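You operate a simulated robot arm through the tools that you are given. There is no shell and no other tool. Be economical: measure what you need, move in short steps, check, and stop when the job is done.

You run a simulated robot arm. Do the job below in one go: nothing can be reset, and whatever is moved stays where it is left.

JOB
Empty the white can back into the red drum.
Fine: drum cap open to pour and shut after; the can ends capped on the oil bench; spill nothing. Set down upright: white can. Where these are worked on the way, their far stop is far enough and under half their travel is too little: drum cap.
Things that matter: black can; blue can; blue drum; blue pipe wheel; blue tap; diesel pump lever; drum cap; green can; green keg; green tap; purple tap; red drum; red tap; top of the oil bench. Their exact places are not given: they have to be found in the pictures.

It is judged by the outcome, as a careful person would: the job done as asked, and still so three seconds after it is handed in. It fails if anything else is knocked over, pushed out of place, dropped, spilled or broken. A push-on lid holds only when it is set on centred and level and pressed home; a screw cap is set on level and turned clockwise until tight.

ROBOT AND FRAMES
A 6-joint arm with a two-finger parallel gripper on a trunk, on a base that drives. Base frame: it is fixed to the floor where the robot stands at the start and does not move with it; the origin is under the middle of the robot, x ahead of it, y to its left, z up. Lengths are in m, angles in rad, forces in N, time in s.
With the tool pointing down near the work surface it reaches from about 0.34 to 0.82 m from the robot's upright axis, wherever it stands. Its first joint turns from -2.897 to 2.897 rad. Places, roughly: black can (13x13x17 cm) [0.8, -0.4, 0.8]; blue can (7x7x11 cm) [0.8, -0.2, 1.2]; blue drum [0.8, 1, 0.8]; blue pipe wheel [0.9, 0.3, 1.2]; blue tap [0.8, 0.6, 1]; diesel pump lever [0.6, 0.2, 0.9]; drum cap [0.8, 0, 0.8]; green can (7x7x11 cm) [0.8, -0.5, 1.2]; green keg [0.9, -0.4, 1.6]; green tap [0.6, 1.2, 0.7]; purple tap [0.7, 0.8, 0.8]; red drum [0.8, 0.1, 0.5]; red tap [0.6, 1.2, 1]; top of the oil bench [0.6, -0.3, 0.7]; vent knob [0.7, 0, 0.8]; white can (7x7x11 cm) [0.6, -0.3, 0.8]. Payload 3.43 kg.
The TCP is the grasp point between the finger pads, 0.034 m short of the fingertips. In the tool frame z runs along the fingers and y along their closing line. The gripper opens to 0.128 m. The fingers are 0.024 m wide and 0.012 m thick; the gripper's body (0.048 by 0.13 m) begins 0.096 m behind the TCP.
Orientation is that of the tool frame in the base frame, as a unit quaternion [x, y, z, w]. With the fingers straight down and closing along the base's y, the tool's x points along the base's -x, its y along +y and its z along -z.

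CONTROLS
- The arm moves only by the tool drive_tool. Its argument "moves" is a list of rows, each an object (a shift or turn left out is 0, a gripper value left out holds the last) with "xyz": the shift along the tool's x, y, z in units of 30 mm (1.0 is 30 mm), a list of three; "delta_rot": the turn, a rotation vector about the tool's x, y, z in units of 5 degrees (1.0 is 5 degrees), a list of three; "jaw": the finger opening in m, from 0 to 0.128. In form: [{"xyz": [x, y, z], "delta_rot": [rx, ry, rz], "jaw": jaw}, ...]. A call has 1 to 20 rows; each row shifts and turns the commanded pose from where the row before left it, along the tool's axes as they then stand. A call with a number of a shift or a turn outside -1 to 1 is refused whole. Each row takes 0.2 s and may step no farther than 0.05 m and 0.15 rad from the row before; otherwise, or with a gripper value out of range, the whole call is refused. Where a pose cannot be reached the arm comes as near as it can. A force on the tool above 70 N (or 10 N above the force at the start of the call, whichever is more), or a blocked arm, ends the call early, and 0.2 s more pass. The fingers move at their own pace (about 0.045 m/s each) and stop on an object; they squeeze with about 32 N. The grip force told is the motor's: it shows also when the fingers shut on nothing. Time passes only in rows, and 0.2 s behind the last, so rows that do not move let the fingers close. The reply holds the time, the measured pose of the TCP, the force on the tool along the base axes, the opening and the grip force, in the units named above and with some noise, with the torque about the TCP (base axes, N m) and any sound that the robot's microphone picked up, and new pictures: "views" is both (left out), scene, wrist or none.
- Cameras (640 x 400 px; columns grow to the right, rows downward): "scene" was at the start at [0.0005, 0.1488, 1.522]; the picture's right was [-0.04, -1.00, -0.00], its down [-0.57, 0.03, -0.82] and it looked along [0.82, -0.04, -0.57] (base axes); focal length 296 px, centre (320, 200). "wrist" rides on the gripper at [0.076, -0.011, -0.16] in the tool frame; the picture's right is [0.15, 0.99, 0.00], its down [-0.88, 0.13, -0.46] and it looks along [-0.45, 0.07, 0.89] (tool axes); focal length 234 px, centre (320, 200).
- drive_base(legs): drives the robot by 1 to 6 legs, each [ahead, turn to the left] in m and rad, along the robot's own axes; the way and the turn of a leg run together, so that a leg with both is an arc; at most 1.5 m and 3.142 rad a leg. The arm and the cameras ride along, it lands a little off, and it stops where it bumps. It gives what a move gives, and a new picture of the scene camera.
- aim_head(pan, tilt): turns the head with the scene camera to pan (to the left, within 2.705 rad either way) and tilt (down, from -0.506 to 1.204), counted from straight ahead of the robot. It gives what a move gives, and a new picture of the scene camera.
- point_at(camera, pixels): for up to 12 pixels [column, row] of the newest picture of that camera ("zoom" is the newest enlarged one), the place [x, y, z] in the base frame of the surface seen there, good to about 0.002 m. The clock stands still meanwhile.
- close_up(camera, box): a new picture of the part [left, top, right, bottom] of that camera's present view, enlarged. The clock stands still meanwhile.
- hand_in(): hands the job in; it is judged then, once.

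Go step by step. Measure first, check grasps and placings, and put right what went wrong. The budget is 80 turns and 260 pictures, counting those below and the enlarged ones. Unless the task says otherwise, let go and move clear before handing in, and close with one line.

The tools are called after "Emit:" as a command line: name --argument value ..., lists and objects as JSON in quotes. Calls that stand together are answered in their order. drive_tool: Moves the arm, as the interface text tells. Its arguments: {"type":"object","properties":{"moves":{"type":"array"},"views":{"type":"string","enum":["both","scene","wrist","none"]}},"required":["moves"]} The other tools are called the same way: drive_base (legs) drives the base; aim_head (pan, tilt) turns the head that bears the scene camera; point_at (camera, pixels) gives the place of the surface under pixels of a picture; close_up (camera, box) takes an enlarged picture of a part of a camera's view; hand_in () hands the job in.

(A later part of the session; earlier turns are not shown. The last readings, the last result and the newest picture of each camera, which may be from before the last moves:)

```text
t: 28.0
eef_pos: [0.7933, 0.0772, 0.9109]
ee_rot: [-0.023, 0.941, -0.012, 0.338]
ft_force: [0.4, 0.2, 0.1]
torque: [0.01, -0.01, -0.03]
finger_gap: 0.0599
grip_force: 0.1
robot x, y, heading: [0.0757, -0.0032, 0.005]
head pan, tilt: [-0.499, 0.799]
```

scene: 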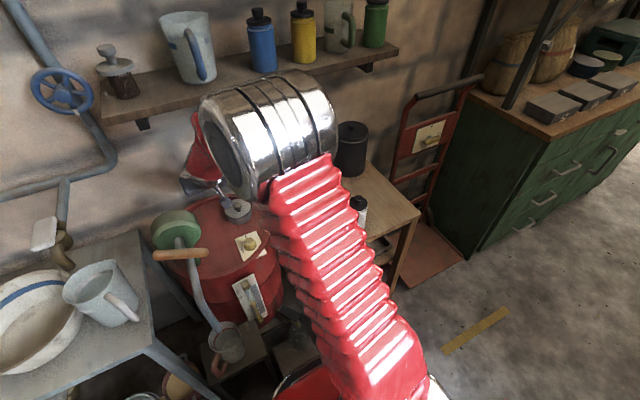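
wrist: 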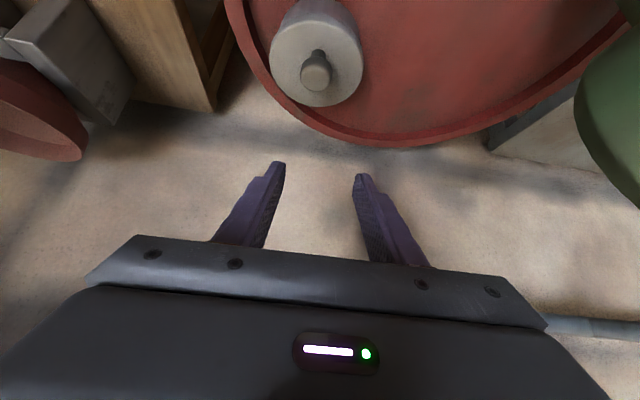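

It's free again, having swung left to y 0.077. I'll correct the twist and go to the 55° pre-grasp.

Emit:
drive_tool --moves '[{"delta_rot": [-0.08, 0, 0.59]}, {"delta_rot": [0, -1, 0]}, {"delta_rot": [0, -1, 0]}, {"delta_rot": [0, -1, 0]}, {"xyz": [0.7, -0.45, -0.1]}, {"xyz": [0.7, -0.45, -0.1]}, {"xyz": [0.7, -0.45, -0.1]}, {"xyz": [0.7, -0.45, -0.1]}, {}]' --views "both"

```text
t: 30.0
eef_pos: [0.7252, 0.016, 0.8521]
ee_rot: [0.007, 0.909, -0.024, 0.417]
ft_force: [-0.1, 0.8, -0.4]
torque: [0.02, -0.02, 0.04]
finger_gap: 0.0597
grip_force: 0.0
out of reach, approached as far as the arm can: row 2, 3, 8
robot x, y, heading: [0.0772, -0.0008, 0.001]
head pan, tilt: [-0.499, 0.799]
```

scene: 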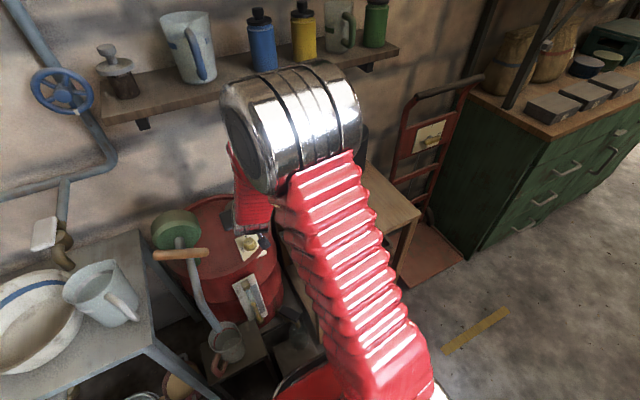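
wrist: 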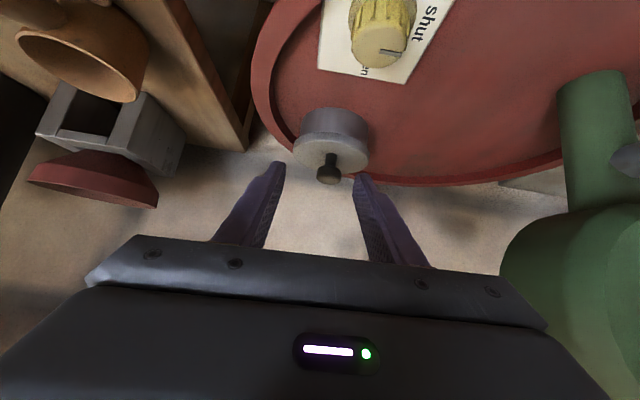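

A flat tool angle (≥50°) seems to be near a wrist singularity here. I'll back the base off by 4.5 cm and work with tilts of 40° or less.

Emit:
drive_base --legs '[[-0.045, 0]]'

Emit:
aim_head --pan 0.0 --tilt 0.65

```text
t: 31.0
eef_pos: [0.6783, 0.0149, 0.852]
ee_rot: [0.008, 0.908, -0.024, 0.417]
ft_force: [-0.2, 0.0, -0.5]
torque: [0.02, -0.04, -0.02]
finger_gap: 0.0601
grip_force: 0.0
robot x, y, heading: [0.0308, -0.0014, -0.003]
head pan, tilt: [-0.499, 0.799]
```

scene: 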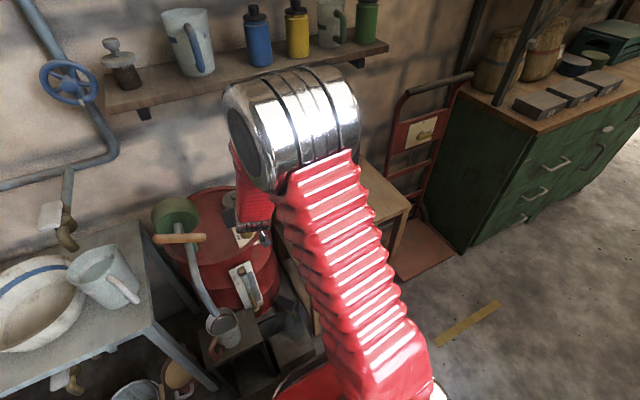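

```text
t: 31.9
eef_pos: [0.6849, 0.0254, 0.8468]
ee_rot: [0.005, 0.91, -0.029, 0.414]
ft_force: [0.0, 0.0, -0.4]
torque: [0.01, 0.03, -0.05]
finger_gap: 0.06
grip_force: 0.1
robot x, y, heading: [0.0279, -0.0031, 0.001]
head pan, tilt: [0.0, 0.649]
```

scene: 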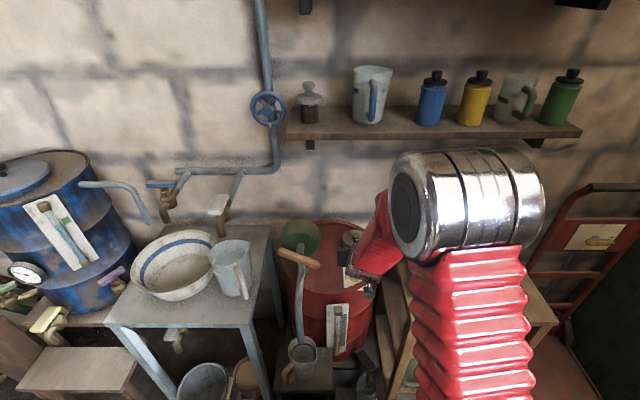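

Emit:
drive_tool --moves '[{"delta_rot": [-0.65, 0, 0.17]}, {"delta_rot": [0, 0.9, 0]}, {"delta_rot": [0, 0.9, 0]}, {"xyz": [-0.9, -0.03, 0.18]}, {"xyz": [-0.9, -0.03, 0.18]}, {}]' --views "wrist"

```text
t: 33.3
eef_pos: [0.7341, 0.0237, 0.8725]
ee_rot: [0.008, 0.94, -0.029, 0.341]
ft_force: [-0.3, -0.3, -0.1]
torque: [-0.02, -0.03, 0.01]
finger_gap: 0.06
grip_force: 0.1
out of reach, approached as far as the arm can: row 1
robot x, y, heading: [0.0288, -0.0049, 0.003]
head pan, tilt: [0.0, 0.649]
```

wrist: 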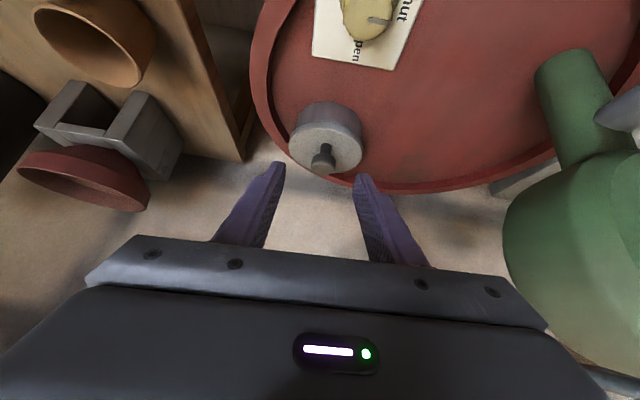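

Emit:
drive_tool --moves '[{"delta_rot": [-0.69, 0, 0.05]}, {"xyz": [-0.1, 0, 1]}, {"xyz": [-0.07, 0, 0.98]}, {"jaw": 0.0}, {}, {}, {}, {"xyz": [-0.23, 0, -0.035], "delta_rot": [0, 1, 0]}, {"xyz": [-0.23, 0, -0.035], "delta_rot": [0, 1, 0]}, {"xyz": [-0.23, 0, -0.035], "delta_rot": [0, 1, 0]}, {}]' --views "wrist"

```text
t: 35.4
eef_pos: [0.7835, 0.0248, 0.8403]
ee_rot: [-0.024, 0.943, -0.037, 0.33]
ft_force: [-15.0, -62.6, 24.0]
torque: [-1.55, -0.73, -0.44]
finger_gap: 0.0251
grip_force: 45.6
out of reach, approached as far as the arm can: row 8, 9, 10
robot x, y, heading: [0.0296, 0.0011, 0.004]
head pan, tilt: [0.0, 0.649]
stopped in row 10: the force on the tool passed its limit at 79 N (the readings are from after the stop); the commanded pose is now the measured one
```

wrist: 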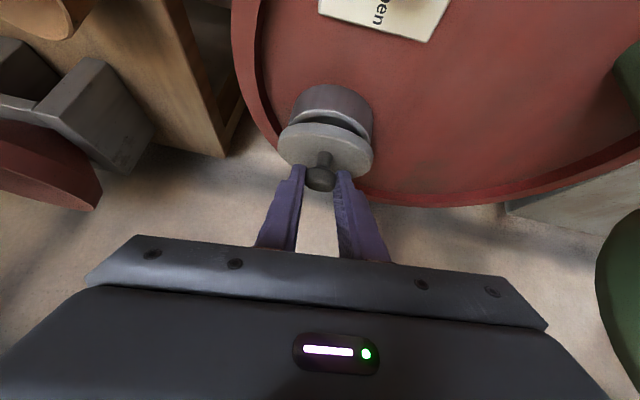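

A wrist joint limit seems to have been reached after passing near the singularity. I'll release, retreat, back the base to its start place and return the tool to straight down in free space.

Emit:
drive_tool --moves '[{"jaw": 0.07}, {}, {"xyz": [0, 0, -0.9]}, {"xyz": [0, 0, -0.9]}, {"xyz": [0, 0, -0.9]}, {"xyz": [0, 0, -0.9]}, {"xyz": [0, 0, -0.9]}, {}]' --views "none"

Emit:
drive_base --legs '[[-0.03, 0]]'

Emit:
drive_tool --moves '[{"delta_rot": [0, 1, 0]}, {"delta_rot": [0, 1, 0]}, {"delta_rot": [0, 1, 0]}, {"delta_rot": [0, 1, 0]}, {}]' --views "both"

```text
t: 37.2
eef_pos: [0.7043, 0.0368, 0.9433]
ee_rot: [-0.029, 0.942, -0.031, 0.332]
ft_force: [-0.2, 0.0, -0.5]
torque: [-0.02, 0.02, -0.01]
finger_gap: 0.0701
grip_force: 0.1
robot x, y, heading: [0.0306, -0.0031, 0.005]
head pan, tilt: [0.0, 0.649]
```

```text
t: 38.1
eef_pos: [0.6717, 0.0411, 0.94]
ee_rot: [-0.028, 0.943, -0.032, 0.331]
ft_force: [-0.3, -0.3, -0.2]
torque: [-0.01, -0.01, -0.01]
finger_gap: 0.0702
grip_force: 0.0
robot x, y, heading: [0.0008, -0.0043, 0.004]
head pan, tilt: [0.0, 0.649]
```

scene: 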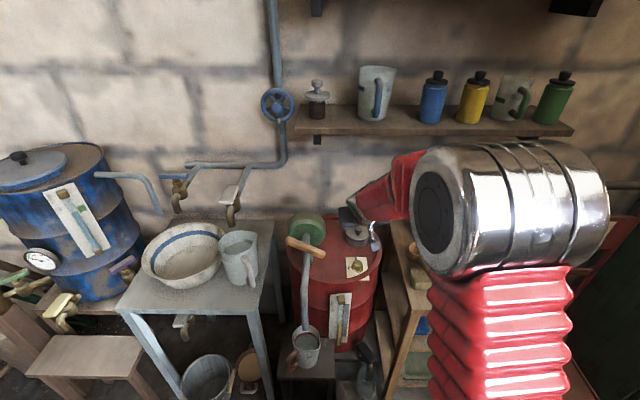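

```text
t: 39.3
eef_pos: [0.6844, 0.04, 0.9275]
ee_rot: [-0.023, 0.987, -0.035, 0.154]
ft_force: [-0.1, 0.2, 0.2]
torque: [-0.03, 0.03, -0.01]
finger_gap: 0.0697
grip_force: 0.1
robot x, y, heading: [-0.0013, 0.0024, 0.005]
head pan, tilt: [0.0, 0.649]
```

scene: 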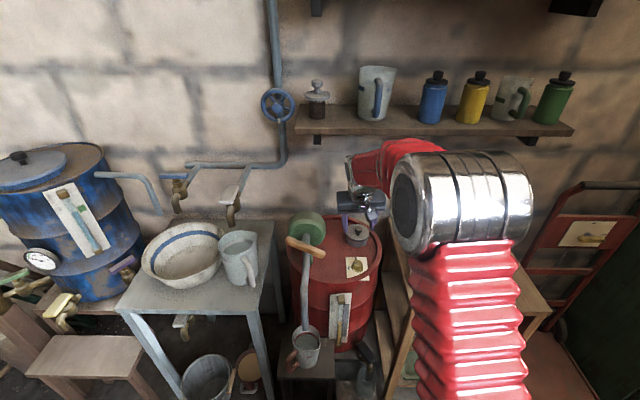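
wrist: 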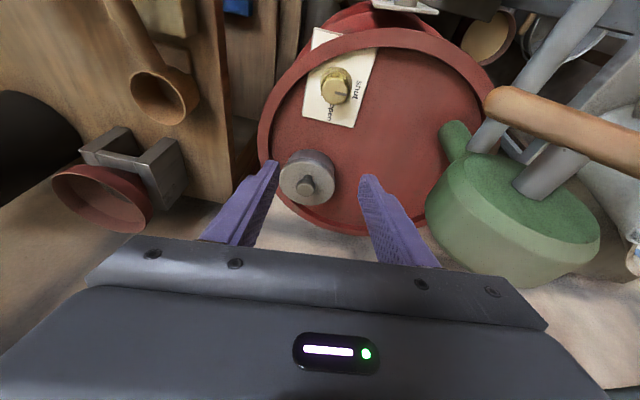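

Tool is now 18° off vertical with no reach warnings. I'll correct the twist, drive 5 cm closer (well short of the bump at 8 cm), and grip the knob at a steeper 30°.

Emit:
drive_base --legs '[[0.05, 0]]'

Emit:
drive_tool --moves '[{"delta_rot": [-0.71, 0, 0.64]}, {"delta_rot": [0, -0.8, 0]}, {"delta_rot": [0, -0.8, 0]}, {"delta_rot": [0, -0.8, 0]}, {}]' --views "wrist"

```text
t: 40.3
eef_pos: [0.7299, 0.0437, 0.9335]
ee_rot: [-0.024, 0.987, -0.037, 0.157]
ft_force: [-0.5, 0.2, 0.6]
torque: [-0.03, 0.04, -0.01]
finger_gap: 0.0698
grip_force: 0.0
robot x, y, heading: [0.048, -0.0031, 0.009]
head pan, tilt: [0.0, 0.649]
```

scene: 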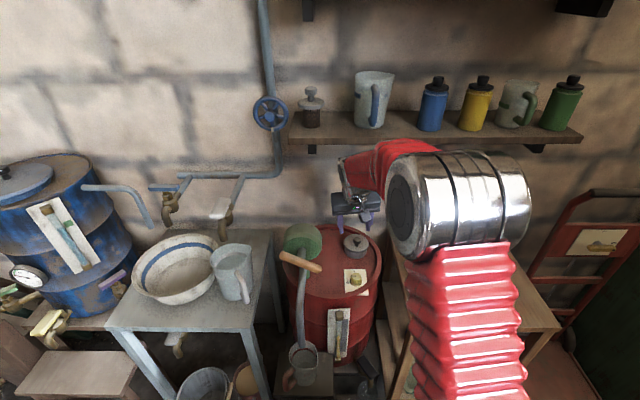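

```text
t: 41.5
eef_pos: [0.7439, 0.0547, 0.9229]
ee_rot: [-0.003, 0.967, -0.007, 0.255]
ft_force: [-1.0, -0.6, 0.7]
torque: [0.0, 0.02, 0.03]
finger_gap: 0.0701
grip_force: 0.0
robot x, y, heading: [0.051, 0.0007, 0.007]
head pan, tilt: [0.0, 0.649]
```

wrist: 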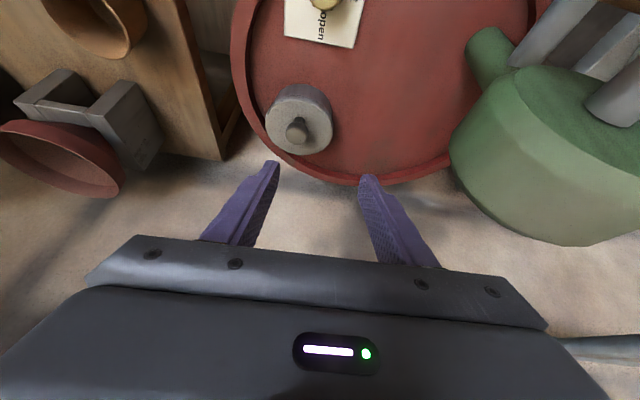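

Emit:
drive_tool --moves '[{"xyz": [0.29, -0.52, 0.6], "jaw": 0.06}, {"xyz": [0.29, -0.52, 0.6]}, {}]' --views "wrist"

Emit:
point_at --camera "wrist" --pixels '[[320, 140], [320, 150], [320, 130]]'

```text
t: 42.3
eef_pos: [0.7451, 0.0223, 0.8832]
ee_rot: [-0.003, 0.967, -0.006, 0.255]
ft_force: [1.4, -0.4, 0.3]
torque: [0.02, -0.02, -0.03]
finger_gap: 0.0599
grip_force: 0.1
robot x, y, heading: [0.0462, -0.0019, 0.007]
head pan, tilt: [0.0, 0.649]
```

wrist: 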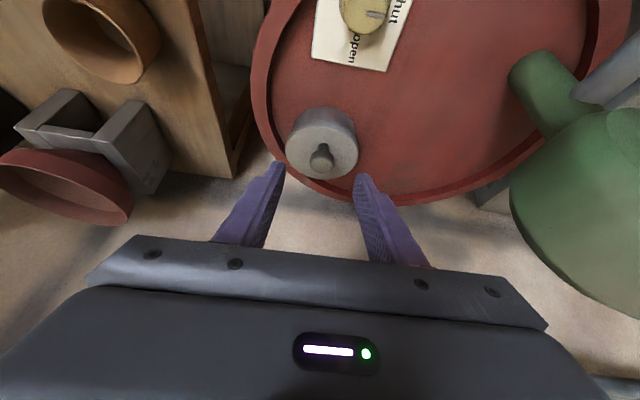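

```text
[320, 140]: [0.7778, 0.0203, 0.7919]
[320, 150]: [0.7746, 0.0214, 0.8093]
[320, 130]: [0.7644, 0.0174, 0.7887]
```

Emit:
drive_tool --moves '[{"xyz": [0, 0.03, 1]}, {"xyz": [-0.03, 0.02, 1]}, {"jaw": 0.0}, {}, {}, {}, {"xyz": [-0.37, 0, -0.13], "delta_rot": [0, 0.8, 0]}, {"xyz": [-0.37, 0, -0.13], "delta_rot": [0, 0.8, 0]}, {"xyz": [-0.395, 0, -0.06], "delta_rot": [0, 0.8, 0]}, {"xyz": [-0.395, 0, -0.06], "delta_rot": [0, 0.8, 0]}, {}]' --views "both"

Emit:
close_up --camera "scene" --box '[270, 80, 430, 290]'

```text
t: 44.7
eef_pos: [0.812, 0.0227, 0.8591]
ee_rot: [-0.001, 0.993, -0.008, 0.116]
ft_force: [-20.0, -3.0, 4.0]
torque: [-0.01, 1.39, 0.01]
finger_gap: 0.0248
grip_force: 45.0
robot x, y, heading: [0.0466, -0.0008, 0.007]
head pan, tilt: [0.0, 0.649]
```

scene: 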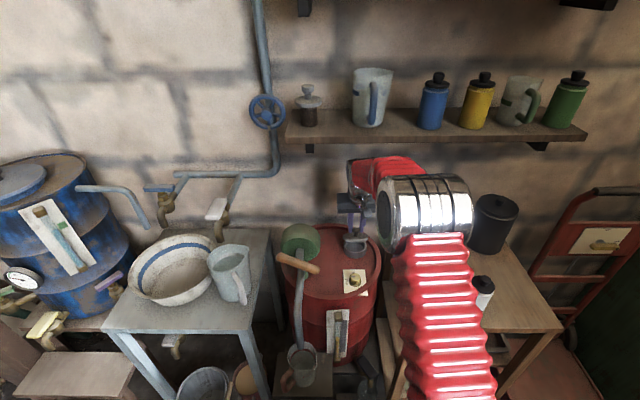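
wrist: 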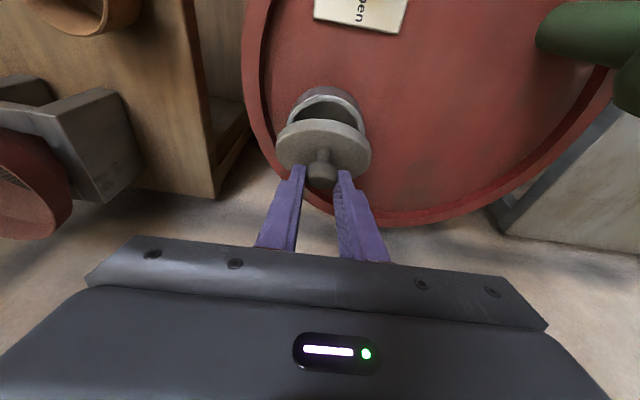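

```text
1.90 times, centred on (350, 185) of scene
```

zoom: 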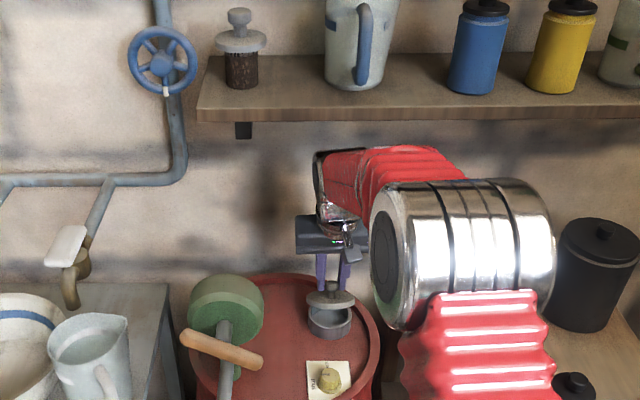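

Good state: the lid is about 35–40° open and no reach warning. I'll measure the forearm's clearance to the shelf.

Emit:
point_at --camera "zoom" --pixels '[[320, 160], [340, 156], [380, 152], [420, 150], [318, 190], [330, 215], [300, 113], [300, 118]]'

```text
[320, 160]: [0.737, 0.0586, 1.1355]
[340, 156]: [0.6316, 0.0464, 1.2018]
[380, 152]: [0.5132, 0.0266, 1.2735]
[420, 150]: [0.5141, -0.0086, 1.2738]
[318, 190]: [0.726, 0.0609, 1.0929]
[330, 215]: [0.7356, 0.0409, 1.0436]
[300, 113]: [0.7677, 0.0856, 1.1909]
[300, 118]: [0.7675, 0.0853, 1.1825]
```

The forearm clears the shelf as long as the tilt stays near 13°. Continuing the arc at constant tilt to about 70°.

Emit:
drive_tool --moves '[{"xyz": [-0.3, 0, 0.03]}, {"xyz": [-0.3, 0, 0.04]}, {"xyz": [-0.25, 0, 0.08]}, {"xyz": [-0.24, 0, 0.08]}, {}]' --views "both"

Emit:
close_up --camera "scene" --box '[270, 80, 430, 290]'

```text
t: 45.9
eef_pos: [0.8472, 0.0242, 0.8594]
ee_rot: [-0.001, 0.993, -0.008, 0.117]
ft_force: [-0.2, -0.4, -0.1]
torque: [0.0, 0.02, -0.01]
finger_gap: 0.0001
grip_force: 33.2
robot x, y, heading: [0.0485, -0.0009, 0.004]
head pan, tilt: [0.0, 0.649]
```

scene: 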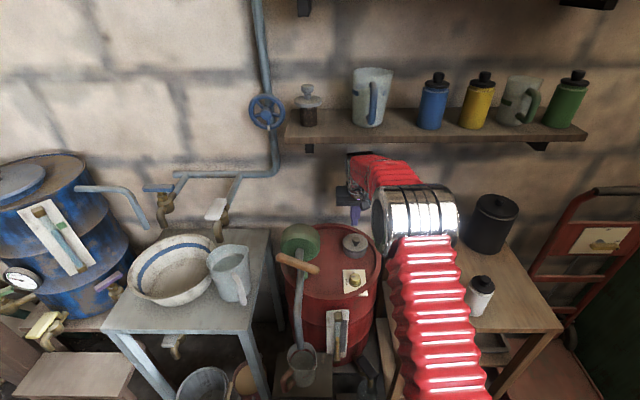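
wrist: 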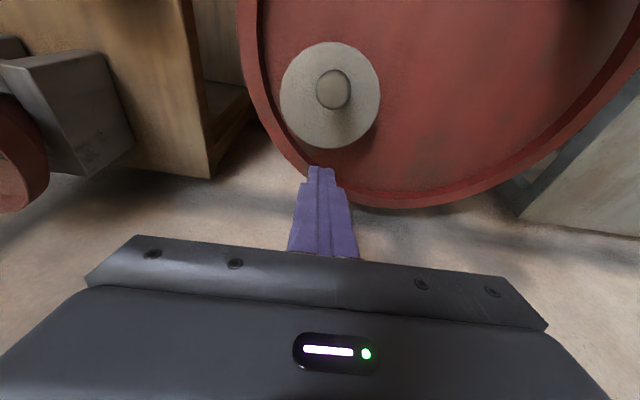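

```text
1.90 times, centred on (350, 185) of scene
```

zoom: 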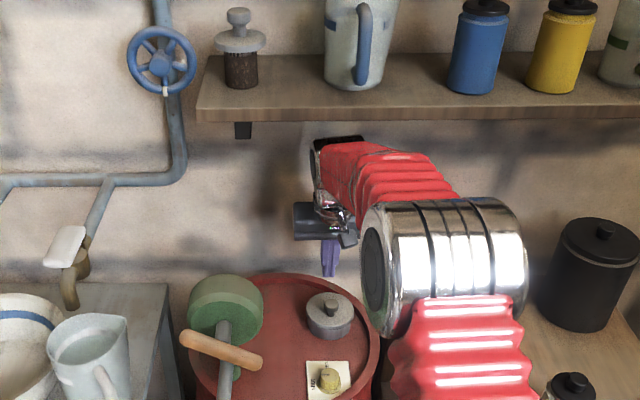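

It slipped off again and the forces suggest the hinge is farther back than assumed. I'll re-grip, lift about 30°, and measure the lid while held to locate the hinge.

Emit:
drive_tool --moves '[{"xyz": [0, 0, -0.75], "jaw": 0.06}, {"xyz": [0, 0, -0.75]}, {"delta_rot": [0, -1, 0]}, {"delta_rot": [0, -1, 0]}, {"delta_rot": [0, -1, 0]}, {"delta_rot": [0, -0.3, 0]}, {"xyz": [0.98, -0.02, -0.32]}, {"xyz": [0.98, -0.02, -0.32]}, {"xyz": [0.98, -0.02, -0.32]}, {}]' --views "none"

```text
t: 48.1
eef_pos: [0.7454, 0.0202, 0.8856]
ee_rot: [-0.003, 0.966, -0.007, 0.259]
ft_force: [-0.1, 0.2, 0.1]
torque: [-0.01, 0.01, 0.01]
finger_gap: 0.0598
grip_force: 0.1
robot x, y, heading: [0.0492, -0.0024, 0.005]
head pan, tilt: [0.0, 0.649]
```

Emit:
drive_tool --moves '[{"xyz": [0, 0.08, 1]}, {"xyz": [0.03, 0.04, 1.0]}, {"xyz": [0, 0, 0.08]}, {"jaw": 0.0}, {}, {}, {}, {"xyz": [-0.37, 0, -0.13], "delta_rot": [0, 0.8, 0]}, {"xyz": [-0.37, 0, -0.13], "delta_rot": [0, 0.8, 0]}, {"xyz": [-0.2, 0, -0.1], "delta_rot": [0, 0.5, 0]}, {}]' --views "wrist"

Emit:
close_up --camera "wrist" --box '[240, 60, 400, 210]'

Emit:
close_up --camera "scene" --box '[310, 190, 400, 300]'

```text
t: 50.5
eef_pos: [0.7972, 0.0237, 0.8513]
ee_rot: [-0.002, 0.986, -0.008, 0.166]
ft_force: [-13.5, -33.0, -9.9]
torque: [-0.67, 1.48, -0.08]
finger_gap: 0.025
grip_force: 44.6
robot x, y, heading: [0.0471, -0.0035, 0.006]
head pan, tilt: [0.0, 0.649]
```

wrist: 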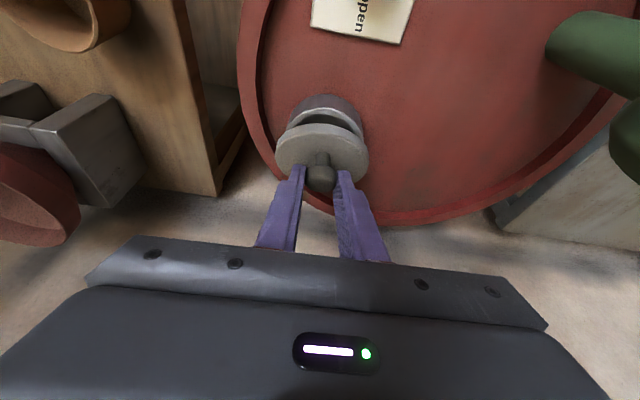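

```text
2.67 times, centred on (320, 135) of wrist
```

zoom: 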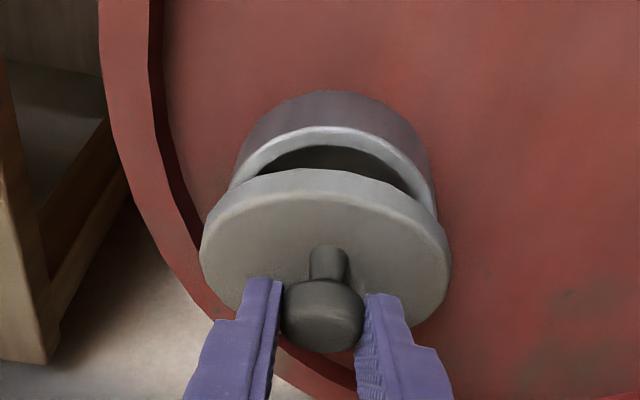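

```text
3.64 times, centred on (355, 245) of scene
```

zoom: 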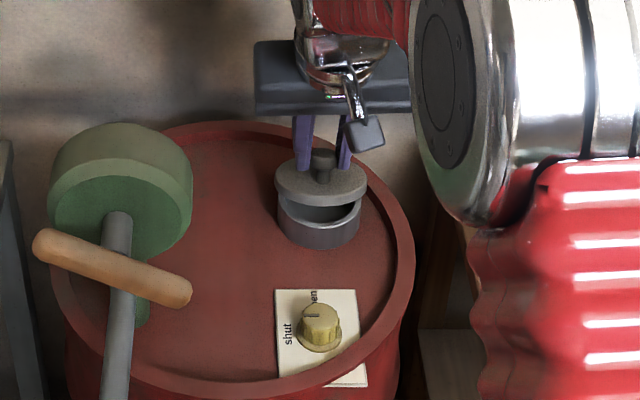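

Emit:
point_at --camera "zoom" --pixels '[[290, 180], [355, 182], [300, 190], [320, 192], [345, 190], [300, 170], [320, 183], [280, 185], [363, 190], [320, 205], [318, 155], [320, 214]]'

Emit:
point_at --camera "wrist" --pixels '[[320, 128], [300, 132], [345, 135], [322, 145], [290, 150], [355, 158], [285, 160], [356, 170], [352, 178]]'

```text
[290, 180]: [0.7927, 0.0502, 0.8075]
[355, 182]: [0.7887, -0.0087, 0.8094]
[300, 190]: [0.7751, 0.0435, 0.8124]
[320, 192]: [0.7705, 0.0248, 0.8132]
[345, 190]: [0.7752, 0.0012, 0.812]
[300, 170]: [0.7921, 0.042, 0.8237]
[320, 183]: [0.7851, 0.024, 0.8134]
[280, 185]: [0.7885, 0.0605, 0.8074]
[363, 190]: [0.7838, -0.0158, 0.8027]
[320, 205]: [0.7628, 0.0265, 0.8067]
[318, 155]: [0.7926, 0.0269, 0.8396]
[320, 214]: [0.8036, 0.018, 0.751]
```

```text
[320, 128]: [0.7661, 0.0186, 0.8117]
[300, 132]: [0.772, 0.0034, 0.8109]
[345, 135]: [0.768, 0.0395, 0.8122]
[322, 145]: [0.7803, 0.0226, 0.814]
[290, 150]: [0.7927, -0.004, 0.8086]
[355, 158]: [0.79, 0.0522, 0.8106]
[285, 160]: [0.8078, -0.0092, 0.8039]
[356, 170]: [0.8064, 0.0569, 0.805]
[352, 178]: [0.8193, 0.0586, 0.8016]
```

The lid's measured tilt of about 18° puts the hinge near (0.855, 0.782), farther back than I assumed. I'm still holding the knob, so I'll follow the corrected, higher arc to about 40°.

Emit:
drive_tool --moves '[{"xyz": [-0.37, -0.1, -0.19]}, {"xyz": [-0.37, 0, -0.19]}, {}]' --views "wrist"

Emit:
point_at --camera "wrist" --pixels '[[320, 138], [322, 148], [290, 155], [355, 158], [285, 160], [356, 170], [352, 178], [300, 170]]'

```text
t: 51.3
eef_pos: [0.8136, 0.0231, 0.8694]
ee_rot: [-0.002, 0.986, -0.007, 0.168]
ft_force: [-1.9, -10.1, -21.8]
torque: [-0.25, 0.96, 0.03]
finger_gap: 0.0248
grip_force: 45.6
robot x, y, heading: [0.0495, -0.0053, 0.01]
head pan, tilt: [0.0, 0.649]
```

wrist: 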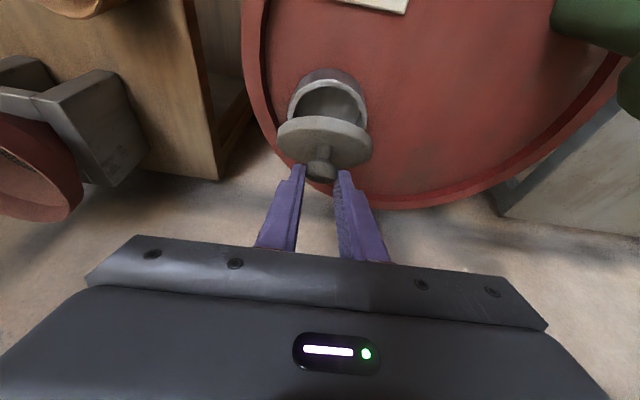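

```text
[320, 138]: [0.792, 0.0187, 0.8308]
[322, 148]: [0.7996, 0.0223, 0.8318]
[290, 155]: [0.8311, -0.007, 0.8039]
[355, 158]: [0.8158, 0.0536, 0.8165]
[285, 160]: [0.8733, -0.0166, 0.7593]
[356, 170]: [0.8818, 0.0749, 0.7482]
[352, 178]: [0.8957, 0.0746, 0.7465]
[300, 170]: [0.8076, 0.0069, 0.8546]
```

Lid tilt now about 40°, on track. Next to about 60°.

Emit:
drive_tool --moves '[{"xyz": [-0.385, 0, 0.083]}, {"xyz": [-0.385, 0, 0.083]}, {}]' --views "both"

Emit:
close_up --camera "wrist" --box '[240, 60, 400, 210]'

```text
t: 52.1
eef_pos: [0.8382, 0.0236, 0.8732]
ee_rot: [-0.002, 0.985, -0.007, 0.17]
ft_force: [-0.3, -1.0, -0.2]
torque: [0.02, -0.03, 0.02]
finger_gap: 0.0
grip_force: 33.2
robot x, y, heading: [0.0508, -0.0022, 0.009]
head pan, tilt: [0.0, 0.649]
```

scene: 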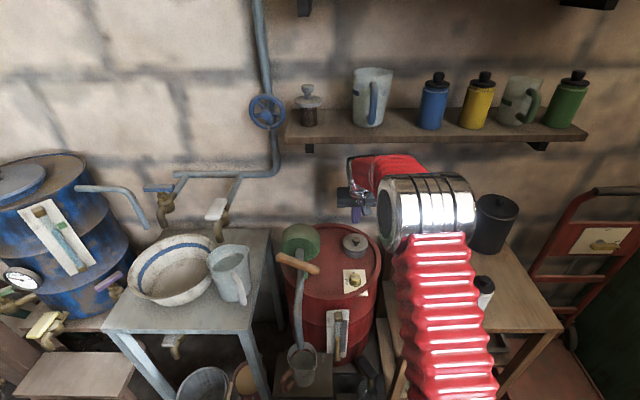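
wrist: 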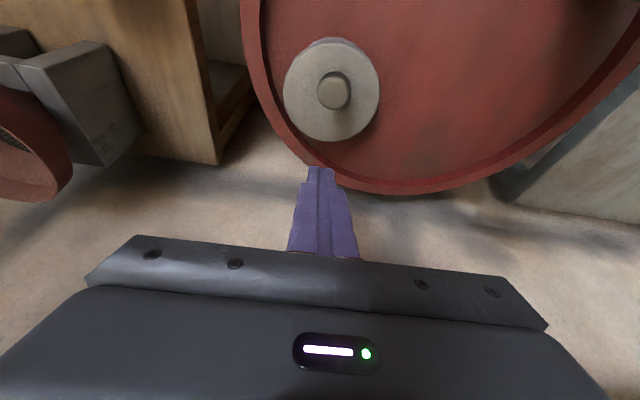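

```text
2.67 times, centred on (320, 135) of wrist
```

zoom: 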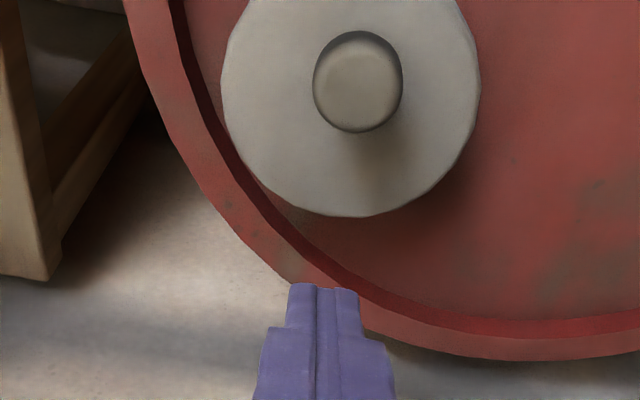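

The pads' friction drags the knob out of the grip at around 45° each time. Better plan: with closed fingers tilted 40°, hook the fingertips under the lid's front lip and push it up and over from below. I'm moving to a start point in front of the lip.

Emit:
drive_tool --moves '[{"xyz": [0, 0, -0.85]}, {"xyz": [0, 0, -0.85]}, {"xyz": [0, 0, -0.8]}, {"delta_rot": [0, -1, 0]}, {"delta_rot": [0, -1, 0]}, {"delta_rot": [0, -1, 0]}, {"delta_rot": [0, -1.0, 0]}, {"xyz": [0.95, 0, 0]}, {"xyz": [0.95, 0, 0]}, {"xyz": [0.95, 0, 0]}, {"xyz": [0.95, 0, 0]}, {"xyz": [0.95, 0, 0]}, {"xyz": [0.93, 0, 0]}, {"xyz": [0, 0, 0.9]}, {}]' --views "wrist"

Emit:
close_up --camera "wrist" --box '[220, 50, 420, 220]'

Emit:
close_up --camera "scene" --box '[310, 200, 400, 300]'

```text
t: 53.9
eef_pos: [0.7998, 0.0369, 0.9324]
ee_rot: [-0.008, 0.941, -0.015, 0.338]
ft_force: [-0.1, -1.3, 0.2]
torque: [0.06, -0.01, 0.05]
finger_gap: 0.0
grip_force: 32.6
robot x, y, heading: [0.0459, -0.003, 0.003]
head pan, tilt: [0.0, 0.649]
stopped in row 8: the arm was blocked; the commanded pose is now the measured one
```

wrist: 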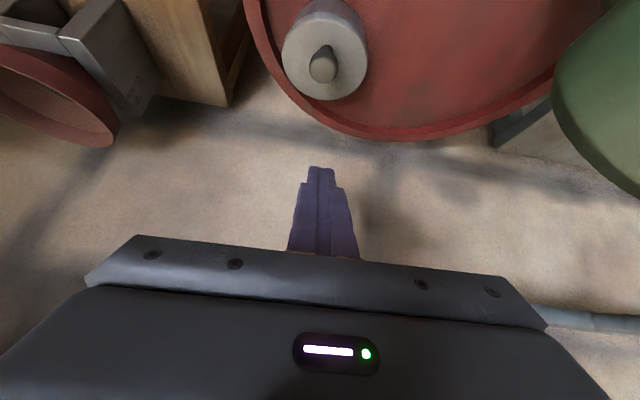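

```text
2.35 times, centred on (320, 135) of wrist
```

zoom: 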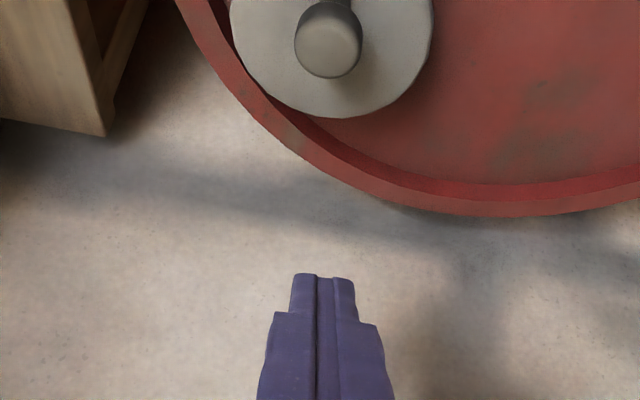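

```text
4.00 times, centred on (355, 250) of scene
```

zoom: 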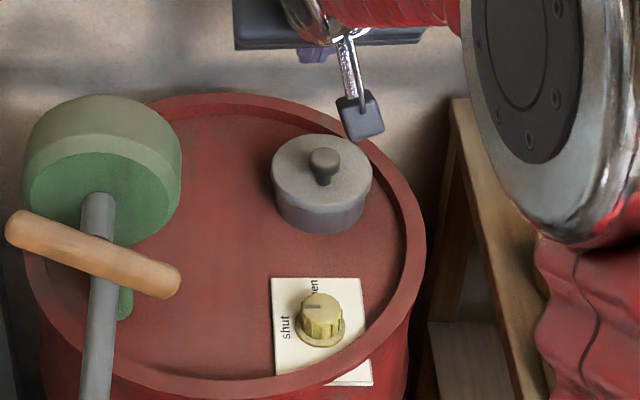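

The blocked spots coincide with the wrist nearly lining up with a steep forearm, which the base being closer makes worse. I'll steepen the tool again, drive the base back to about 0.01, then tilt there.

Emit:
drive_tool --moves '[{"xyz": [0, 0, 0], "delta_rot": [0, 1, 0]}, {"delta_rot": [0, 1, 0]}, {"delta_rot": [0, 1, 0]}, {}]' --views "none"

Emit:
drive_base --legs '[[-0.045, 0]]'

Emit:
drive_tool --moves '[{}]' --views "none"

```text
t: 54.9
eef_pos: [0.797, 0.0392, 0.9309]
ee_rot: [-0.005, 0.977, -0.015, 0.212]
ft_force: [-0.6, 0.8, -0.5]
torque: [0.0, 0.0, 0.02]
finger_gap: 0.0
grip_force: 32.8
robot x, y, heading: [0.0478, -0.0008, 0.004]
head pan, tilt: [0.0, 0.649]
```

```text
t: 55.9
eef_pos: [0.751, 0.039, 0.9298]
ee_rot: [-0.005, 0.977, -0.015, 0.212]
ft_force: [-0.4, -0.4, 0.1]
torque: [-0.01, 0.04, -0.03]
finger_gap: 0.0
grip_force: 33.1
robot x, y, heading: [0.0027, -0.0019, 0.009]
head pan, tilt: [0.0, 0.649]
```

scene: 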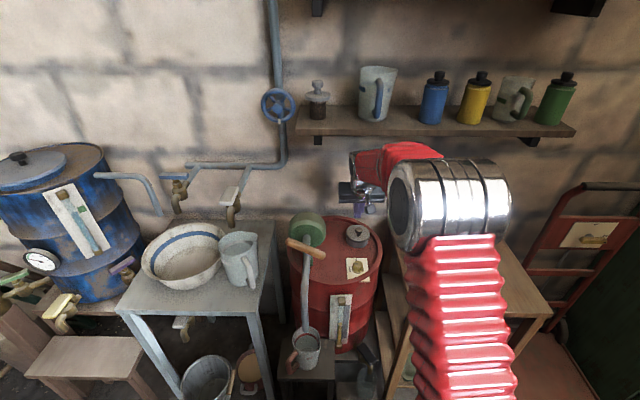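

```text
t: 56.2
eef_pos: [0.7633, 0.0383, 0.9174]
ee_rot: [-0.005, 0.979, -0.015, 0.204]
ft_force: [-0.1, 0.6, 0.3]
torque: [0.02, 0.01, 0.01]
finger_gap: 0.0
grip_force: 33.3
robot x, y, heading: [0.009, 0.0014, 0.006]
head pan, tilt: [0.0, 0.649]
```

Emit:
drive_tool --moves '[{"xyz": [0.82, -0.12, 0.57], "delta_rot": [-0.31, 0, 0.18]}, {"xyz": [0.82, -0.12, 0.57]}, {"xyz": [0.82, -0.12, 0.57]}, {"xyz": [0.82, -0.12, 0.57]}, {"delta_rot": [0, -0.97, 0]}, {"delta_rot": [0, -0.97, 0]}, {"delta_rot": [0, -0.97, 0]}, {}]' --views "wrist"

Emit:
close_up --camera "wrist" --box '[220, 80, 420, 250]'

Emit:
close_up --camera "scene" --box '[310, 190, 400, 300]'

```text
t: 58.0
eef_pos: [0.7005, 0.0324, 0.8124]
ee_rot: [-0.003, 0.954, 0.006, 0.299]
ft_force: [-0.1, 0.1, 0.3]
torque: [-0.05, -0.04, 0.0]
finger_gap: 0.0001
grip_force: 32.9
out of reach, approached as far as the arm can: row 7
robot x, y, heading: [0.0041, 0.0001, 0.006]
head pan, tilt: [0.0, 0.649]
```

wrist: 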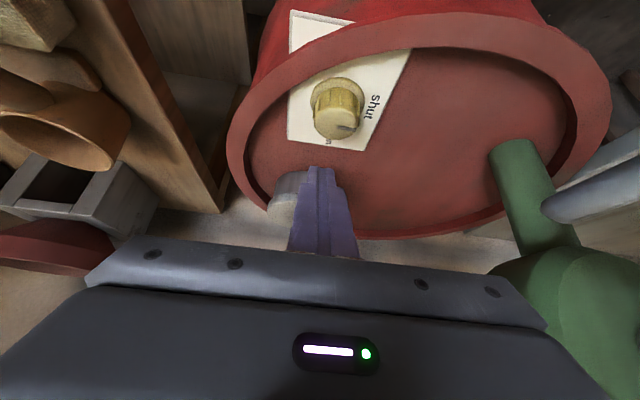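

```text
2.35 times, centred on (320, 165) of wrist
```

zoom: 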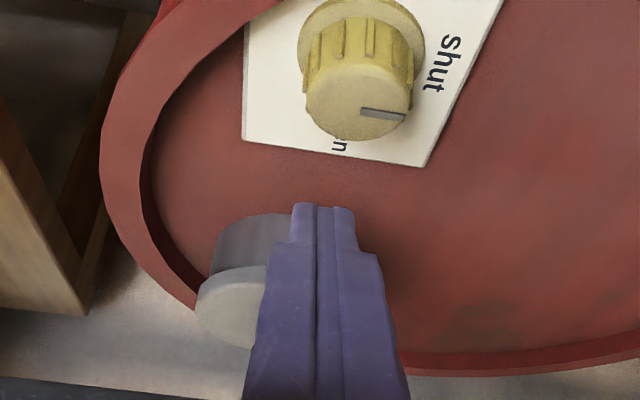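

```text
3.64 times, centred on (355, 245) of scene
```

zoom: 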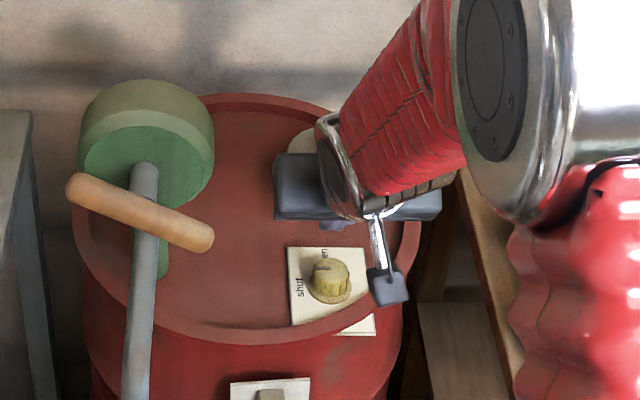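

Tilt settled at 35°, which is enough. I'll place the tip corner just in front of and below the lip, then nudge in until it touches.

Emit:
drive_tool --moves '[{"xyz": [-0.22, -0.28, 0.86]}, {}, {"xyz": [-0.16, 0, 0.1]}, {"xyz": [-0.16, 0, 0.1]}, {}]' --views "wrist"

Emit:
close_up --camera "wrist" --box '[250, 100, 390, 220]'

```text
t: 59.2
eef_pos: [0.732, 0.012, 0.7964]
ee_rot: [-0.001, 0.945, 0.001, 0.327]
ft_force: [-2.1, 0.0, 0.1]
torque: [0.01, 0.05, 0.0]
finger_gap: 0.0
grip_force: 32.9
robot x, y, heading: [0.0053, 0.0008, 0.007]
head pan, tilt: [0.0, 0.649]
```

wrist: 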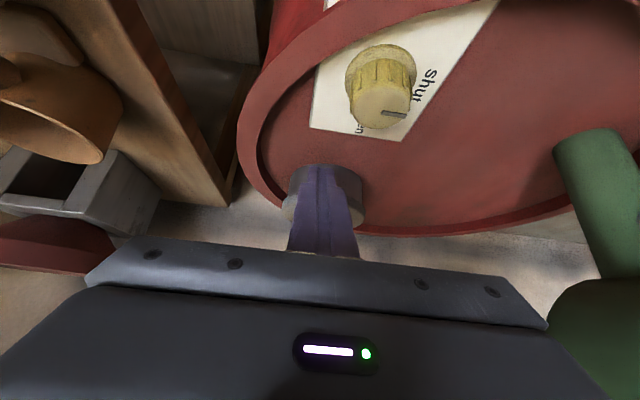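

```text
3.33 times, centred on (320, 160) of wrist
```

zoom: 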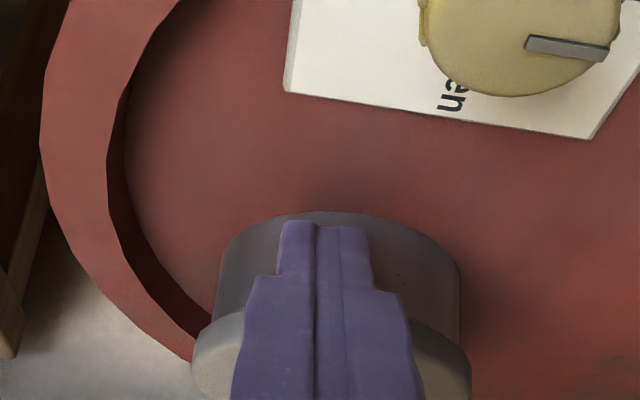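

Emit:
drive_tool --moves '[{"xyz": [0.12, 0.36, 0]}, {}]' --views "wrist"

Emit:
close_up --camera "wrist" --box '[250, 100, 390, 220]'

```text
t: 59.9
eef_pos: [0.7299, 0.0247, 0.7949]
ee_rot: [-0.002, 0.945, 0.002, 0.327]
ft_force: [0.2, 0.0, -0.4]
torque: [-0.01, 0.0, 0.0]
finger_gap: 0.0001
grip_force: 33.2
robot x, y, heading: [0.0007, -0.0004, 0.015]
head pan, tilt: [0.0, 0.649]
```

wrist: 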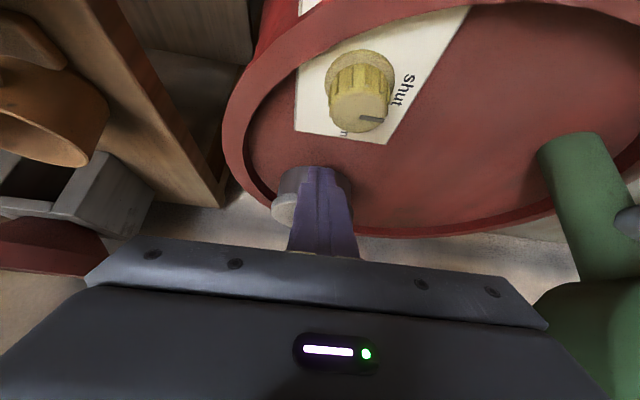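

```text
3.33 times, centred on (320, 160) of wrist
```

zoom: 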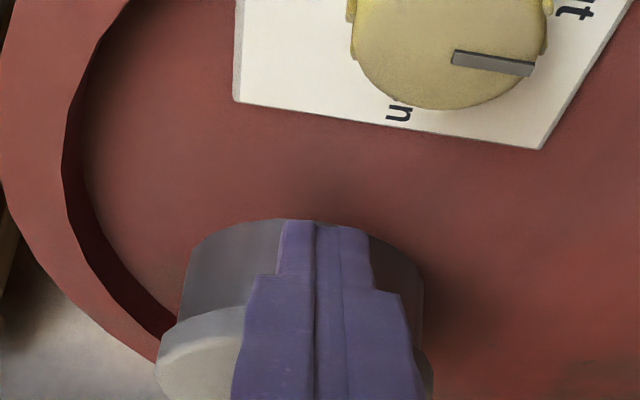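

Tip is just below and in front of the lip. I'll press in slightly and lift about 27 mm.

Emit:
drive_tool --moves '[{"xyz": [-0.1, -0.2, 0.08]}, {}, {"xyz": [-0.31, 0, -0.33]}, {"xyz": [-0.31, 0, -0.33]}, {}]' --views "both"

Emit:
close_up --camera "wrist" --box '[250, 100, 390, 220]'

```text
t: 61.0
eef_pos: [0.7329, 0.0216, 0.8162]
ee_rot: [-0.001, 0.944, -0.001, 0.33]
ft_force: [-0.7, 0.4, -0.2]
torque: [-0.01, -0.02, 0.0]
finger_gap: 0.0
grip_force: 32.5
out of reach, approached as far as the arm can: row 4
robot x, y, heading: [0.0026, -0.0011, 0.003]
head pan, tilt: [0.0, 0.649]
```

scene: 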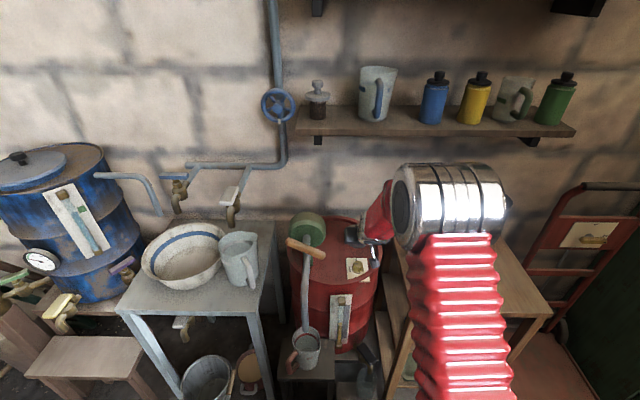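
wrist: 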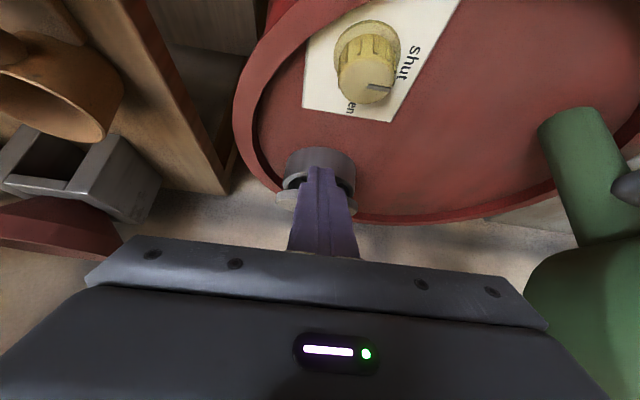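

```text
3.33 times, centred on (320, 160) of wrist
```

zoom: 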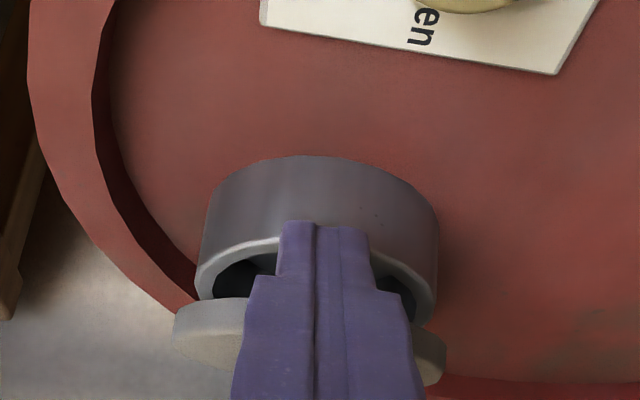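

The lid is up and resting on the fingertips, with almost no force. I'll push on along the arc, forward and up.

Emit:
drive_tool --moves '[{"xyz": [-0.36, 0, -0.12]}, {"xyz": [-0.36, 0, -0.12]}, {"xyz": [-0.5, 0, -0.13], "delta_rot": [0, 0.4, 0]}, {"xyz": [-0.5, 0, -0.13], "delta_rot": [0, 0.4, 0]}, {}]' --views "wrist"

Emit:
close_up --camera "scene" --box '[310, 170, 410, 300]'

```text
t: 62.2
eef_pos: [0.7654, 0.0175, 0.8518]
ee_rot: [0.004, 0.936, -0.01, 0.351]
ft_force: [-0.5, -0.7, -0.1]
torque: [-0.03, -0.04, 0.01]
finger_gap: 0.0002
grip_force: 33.0
out of reach, approached as far as the arm can: row 1, 2, 4
robot x, y, heading: [0.0038, -0.0019, 0.009]
head pan, tilt: [0.0, 0.649]
```

wrist: 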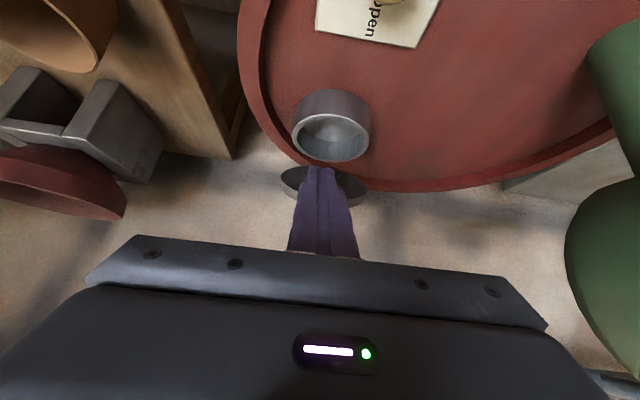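

```text
3.08 times, centred on (360, 235) of scene
```

zoom: 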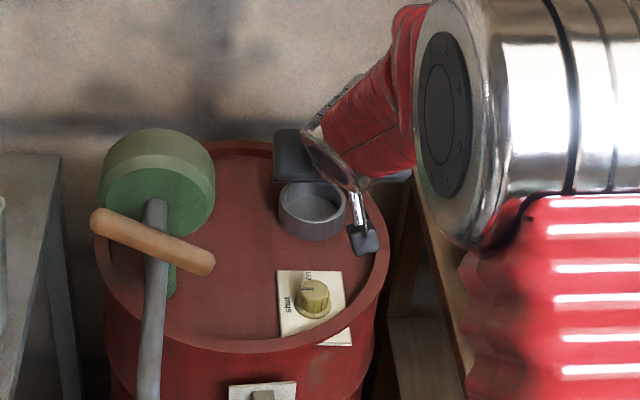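

Emit:
drive_tool --moves '[{"xyz": [-0.59, 0.05, 0.16]}, {"xyz": [-0.59, 0.05, 0.16]}, {"xyz": [-0.38, 0, 0.33]}, {"xyz": [-0.38, 0, 0.33]}, {}]' --views "both"

Emit:
close_up --camera "scene" --box '[310, 150, 410, 290]'

```text
t: 63.5
eef_pos: [0.8105, 0.0323, 0.8793]
ee_rot: [-0.023, 0.915, 0.027, 0.402]
ft_force: [0.3, -0.5, -0.3]
torque: [-0.03, -0.01, -0.02]
finger_gap: 0.0001
grip_force: 33.5
out of reach, approached as far as the arm can: row 1, 2, 3, 4
robot x, y, heading: [-0.0008, -0.0018, 0.009]
head pan, tilt: [0.0, 0.649]
```

scene: 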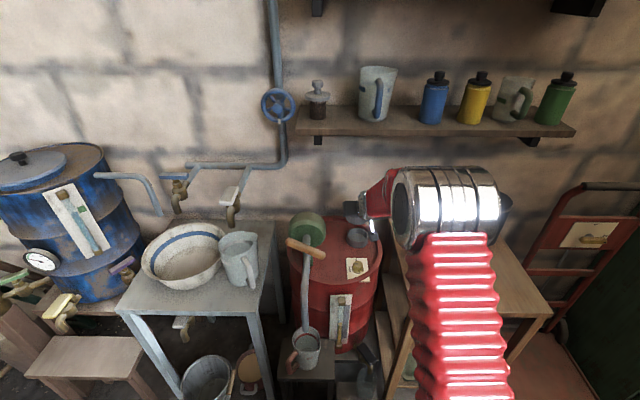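
wrist: 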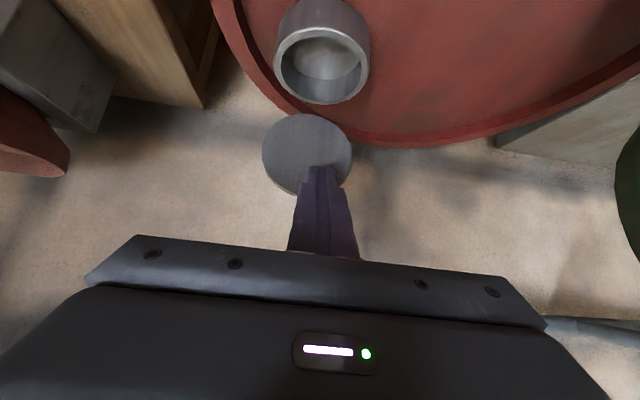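

```text
2.86 times, centred on (360, 220) of scene
```

zoom: 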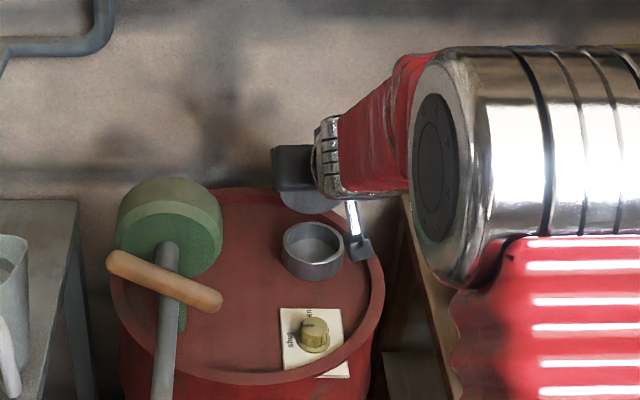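

The lid's full underside is visible at (308,152), so it looks well past vertical. I'll measure it.

Emit:
point_at --camera "wrist" --pixels '[[308, 122], [308, 135], [295, 165], [285, 180], [270, 152], [347, 155], [300, 150], [322, 50], [295, 60], [322, 98], [322, 20]]'

```text
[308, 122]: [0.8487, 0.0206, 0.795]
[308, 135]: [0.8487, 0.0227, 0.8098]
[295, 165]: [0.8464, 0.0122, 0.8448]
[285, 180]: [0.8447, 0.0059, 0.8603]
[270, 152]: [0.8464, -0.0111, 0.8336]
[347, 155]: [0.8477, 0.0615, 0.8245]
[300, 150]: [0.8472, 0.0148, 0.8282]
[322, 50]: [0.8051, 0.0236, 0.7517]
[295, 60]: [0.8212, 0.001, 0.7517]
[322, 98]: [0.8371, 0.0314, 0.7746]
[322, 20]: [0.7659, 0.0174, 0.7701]
```

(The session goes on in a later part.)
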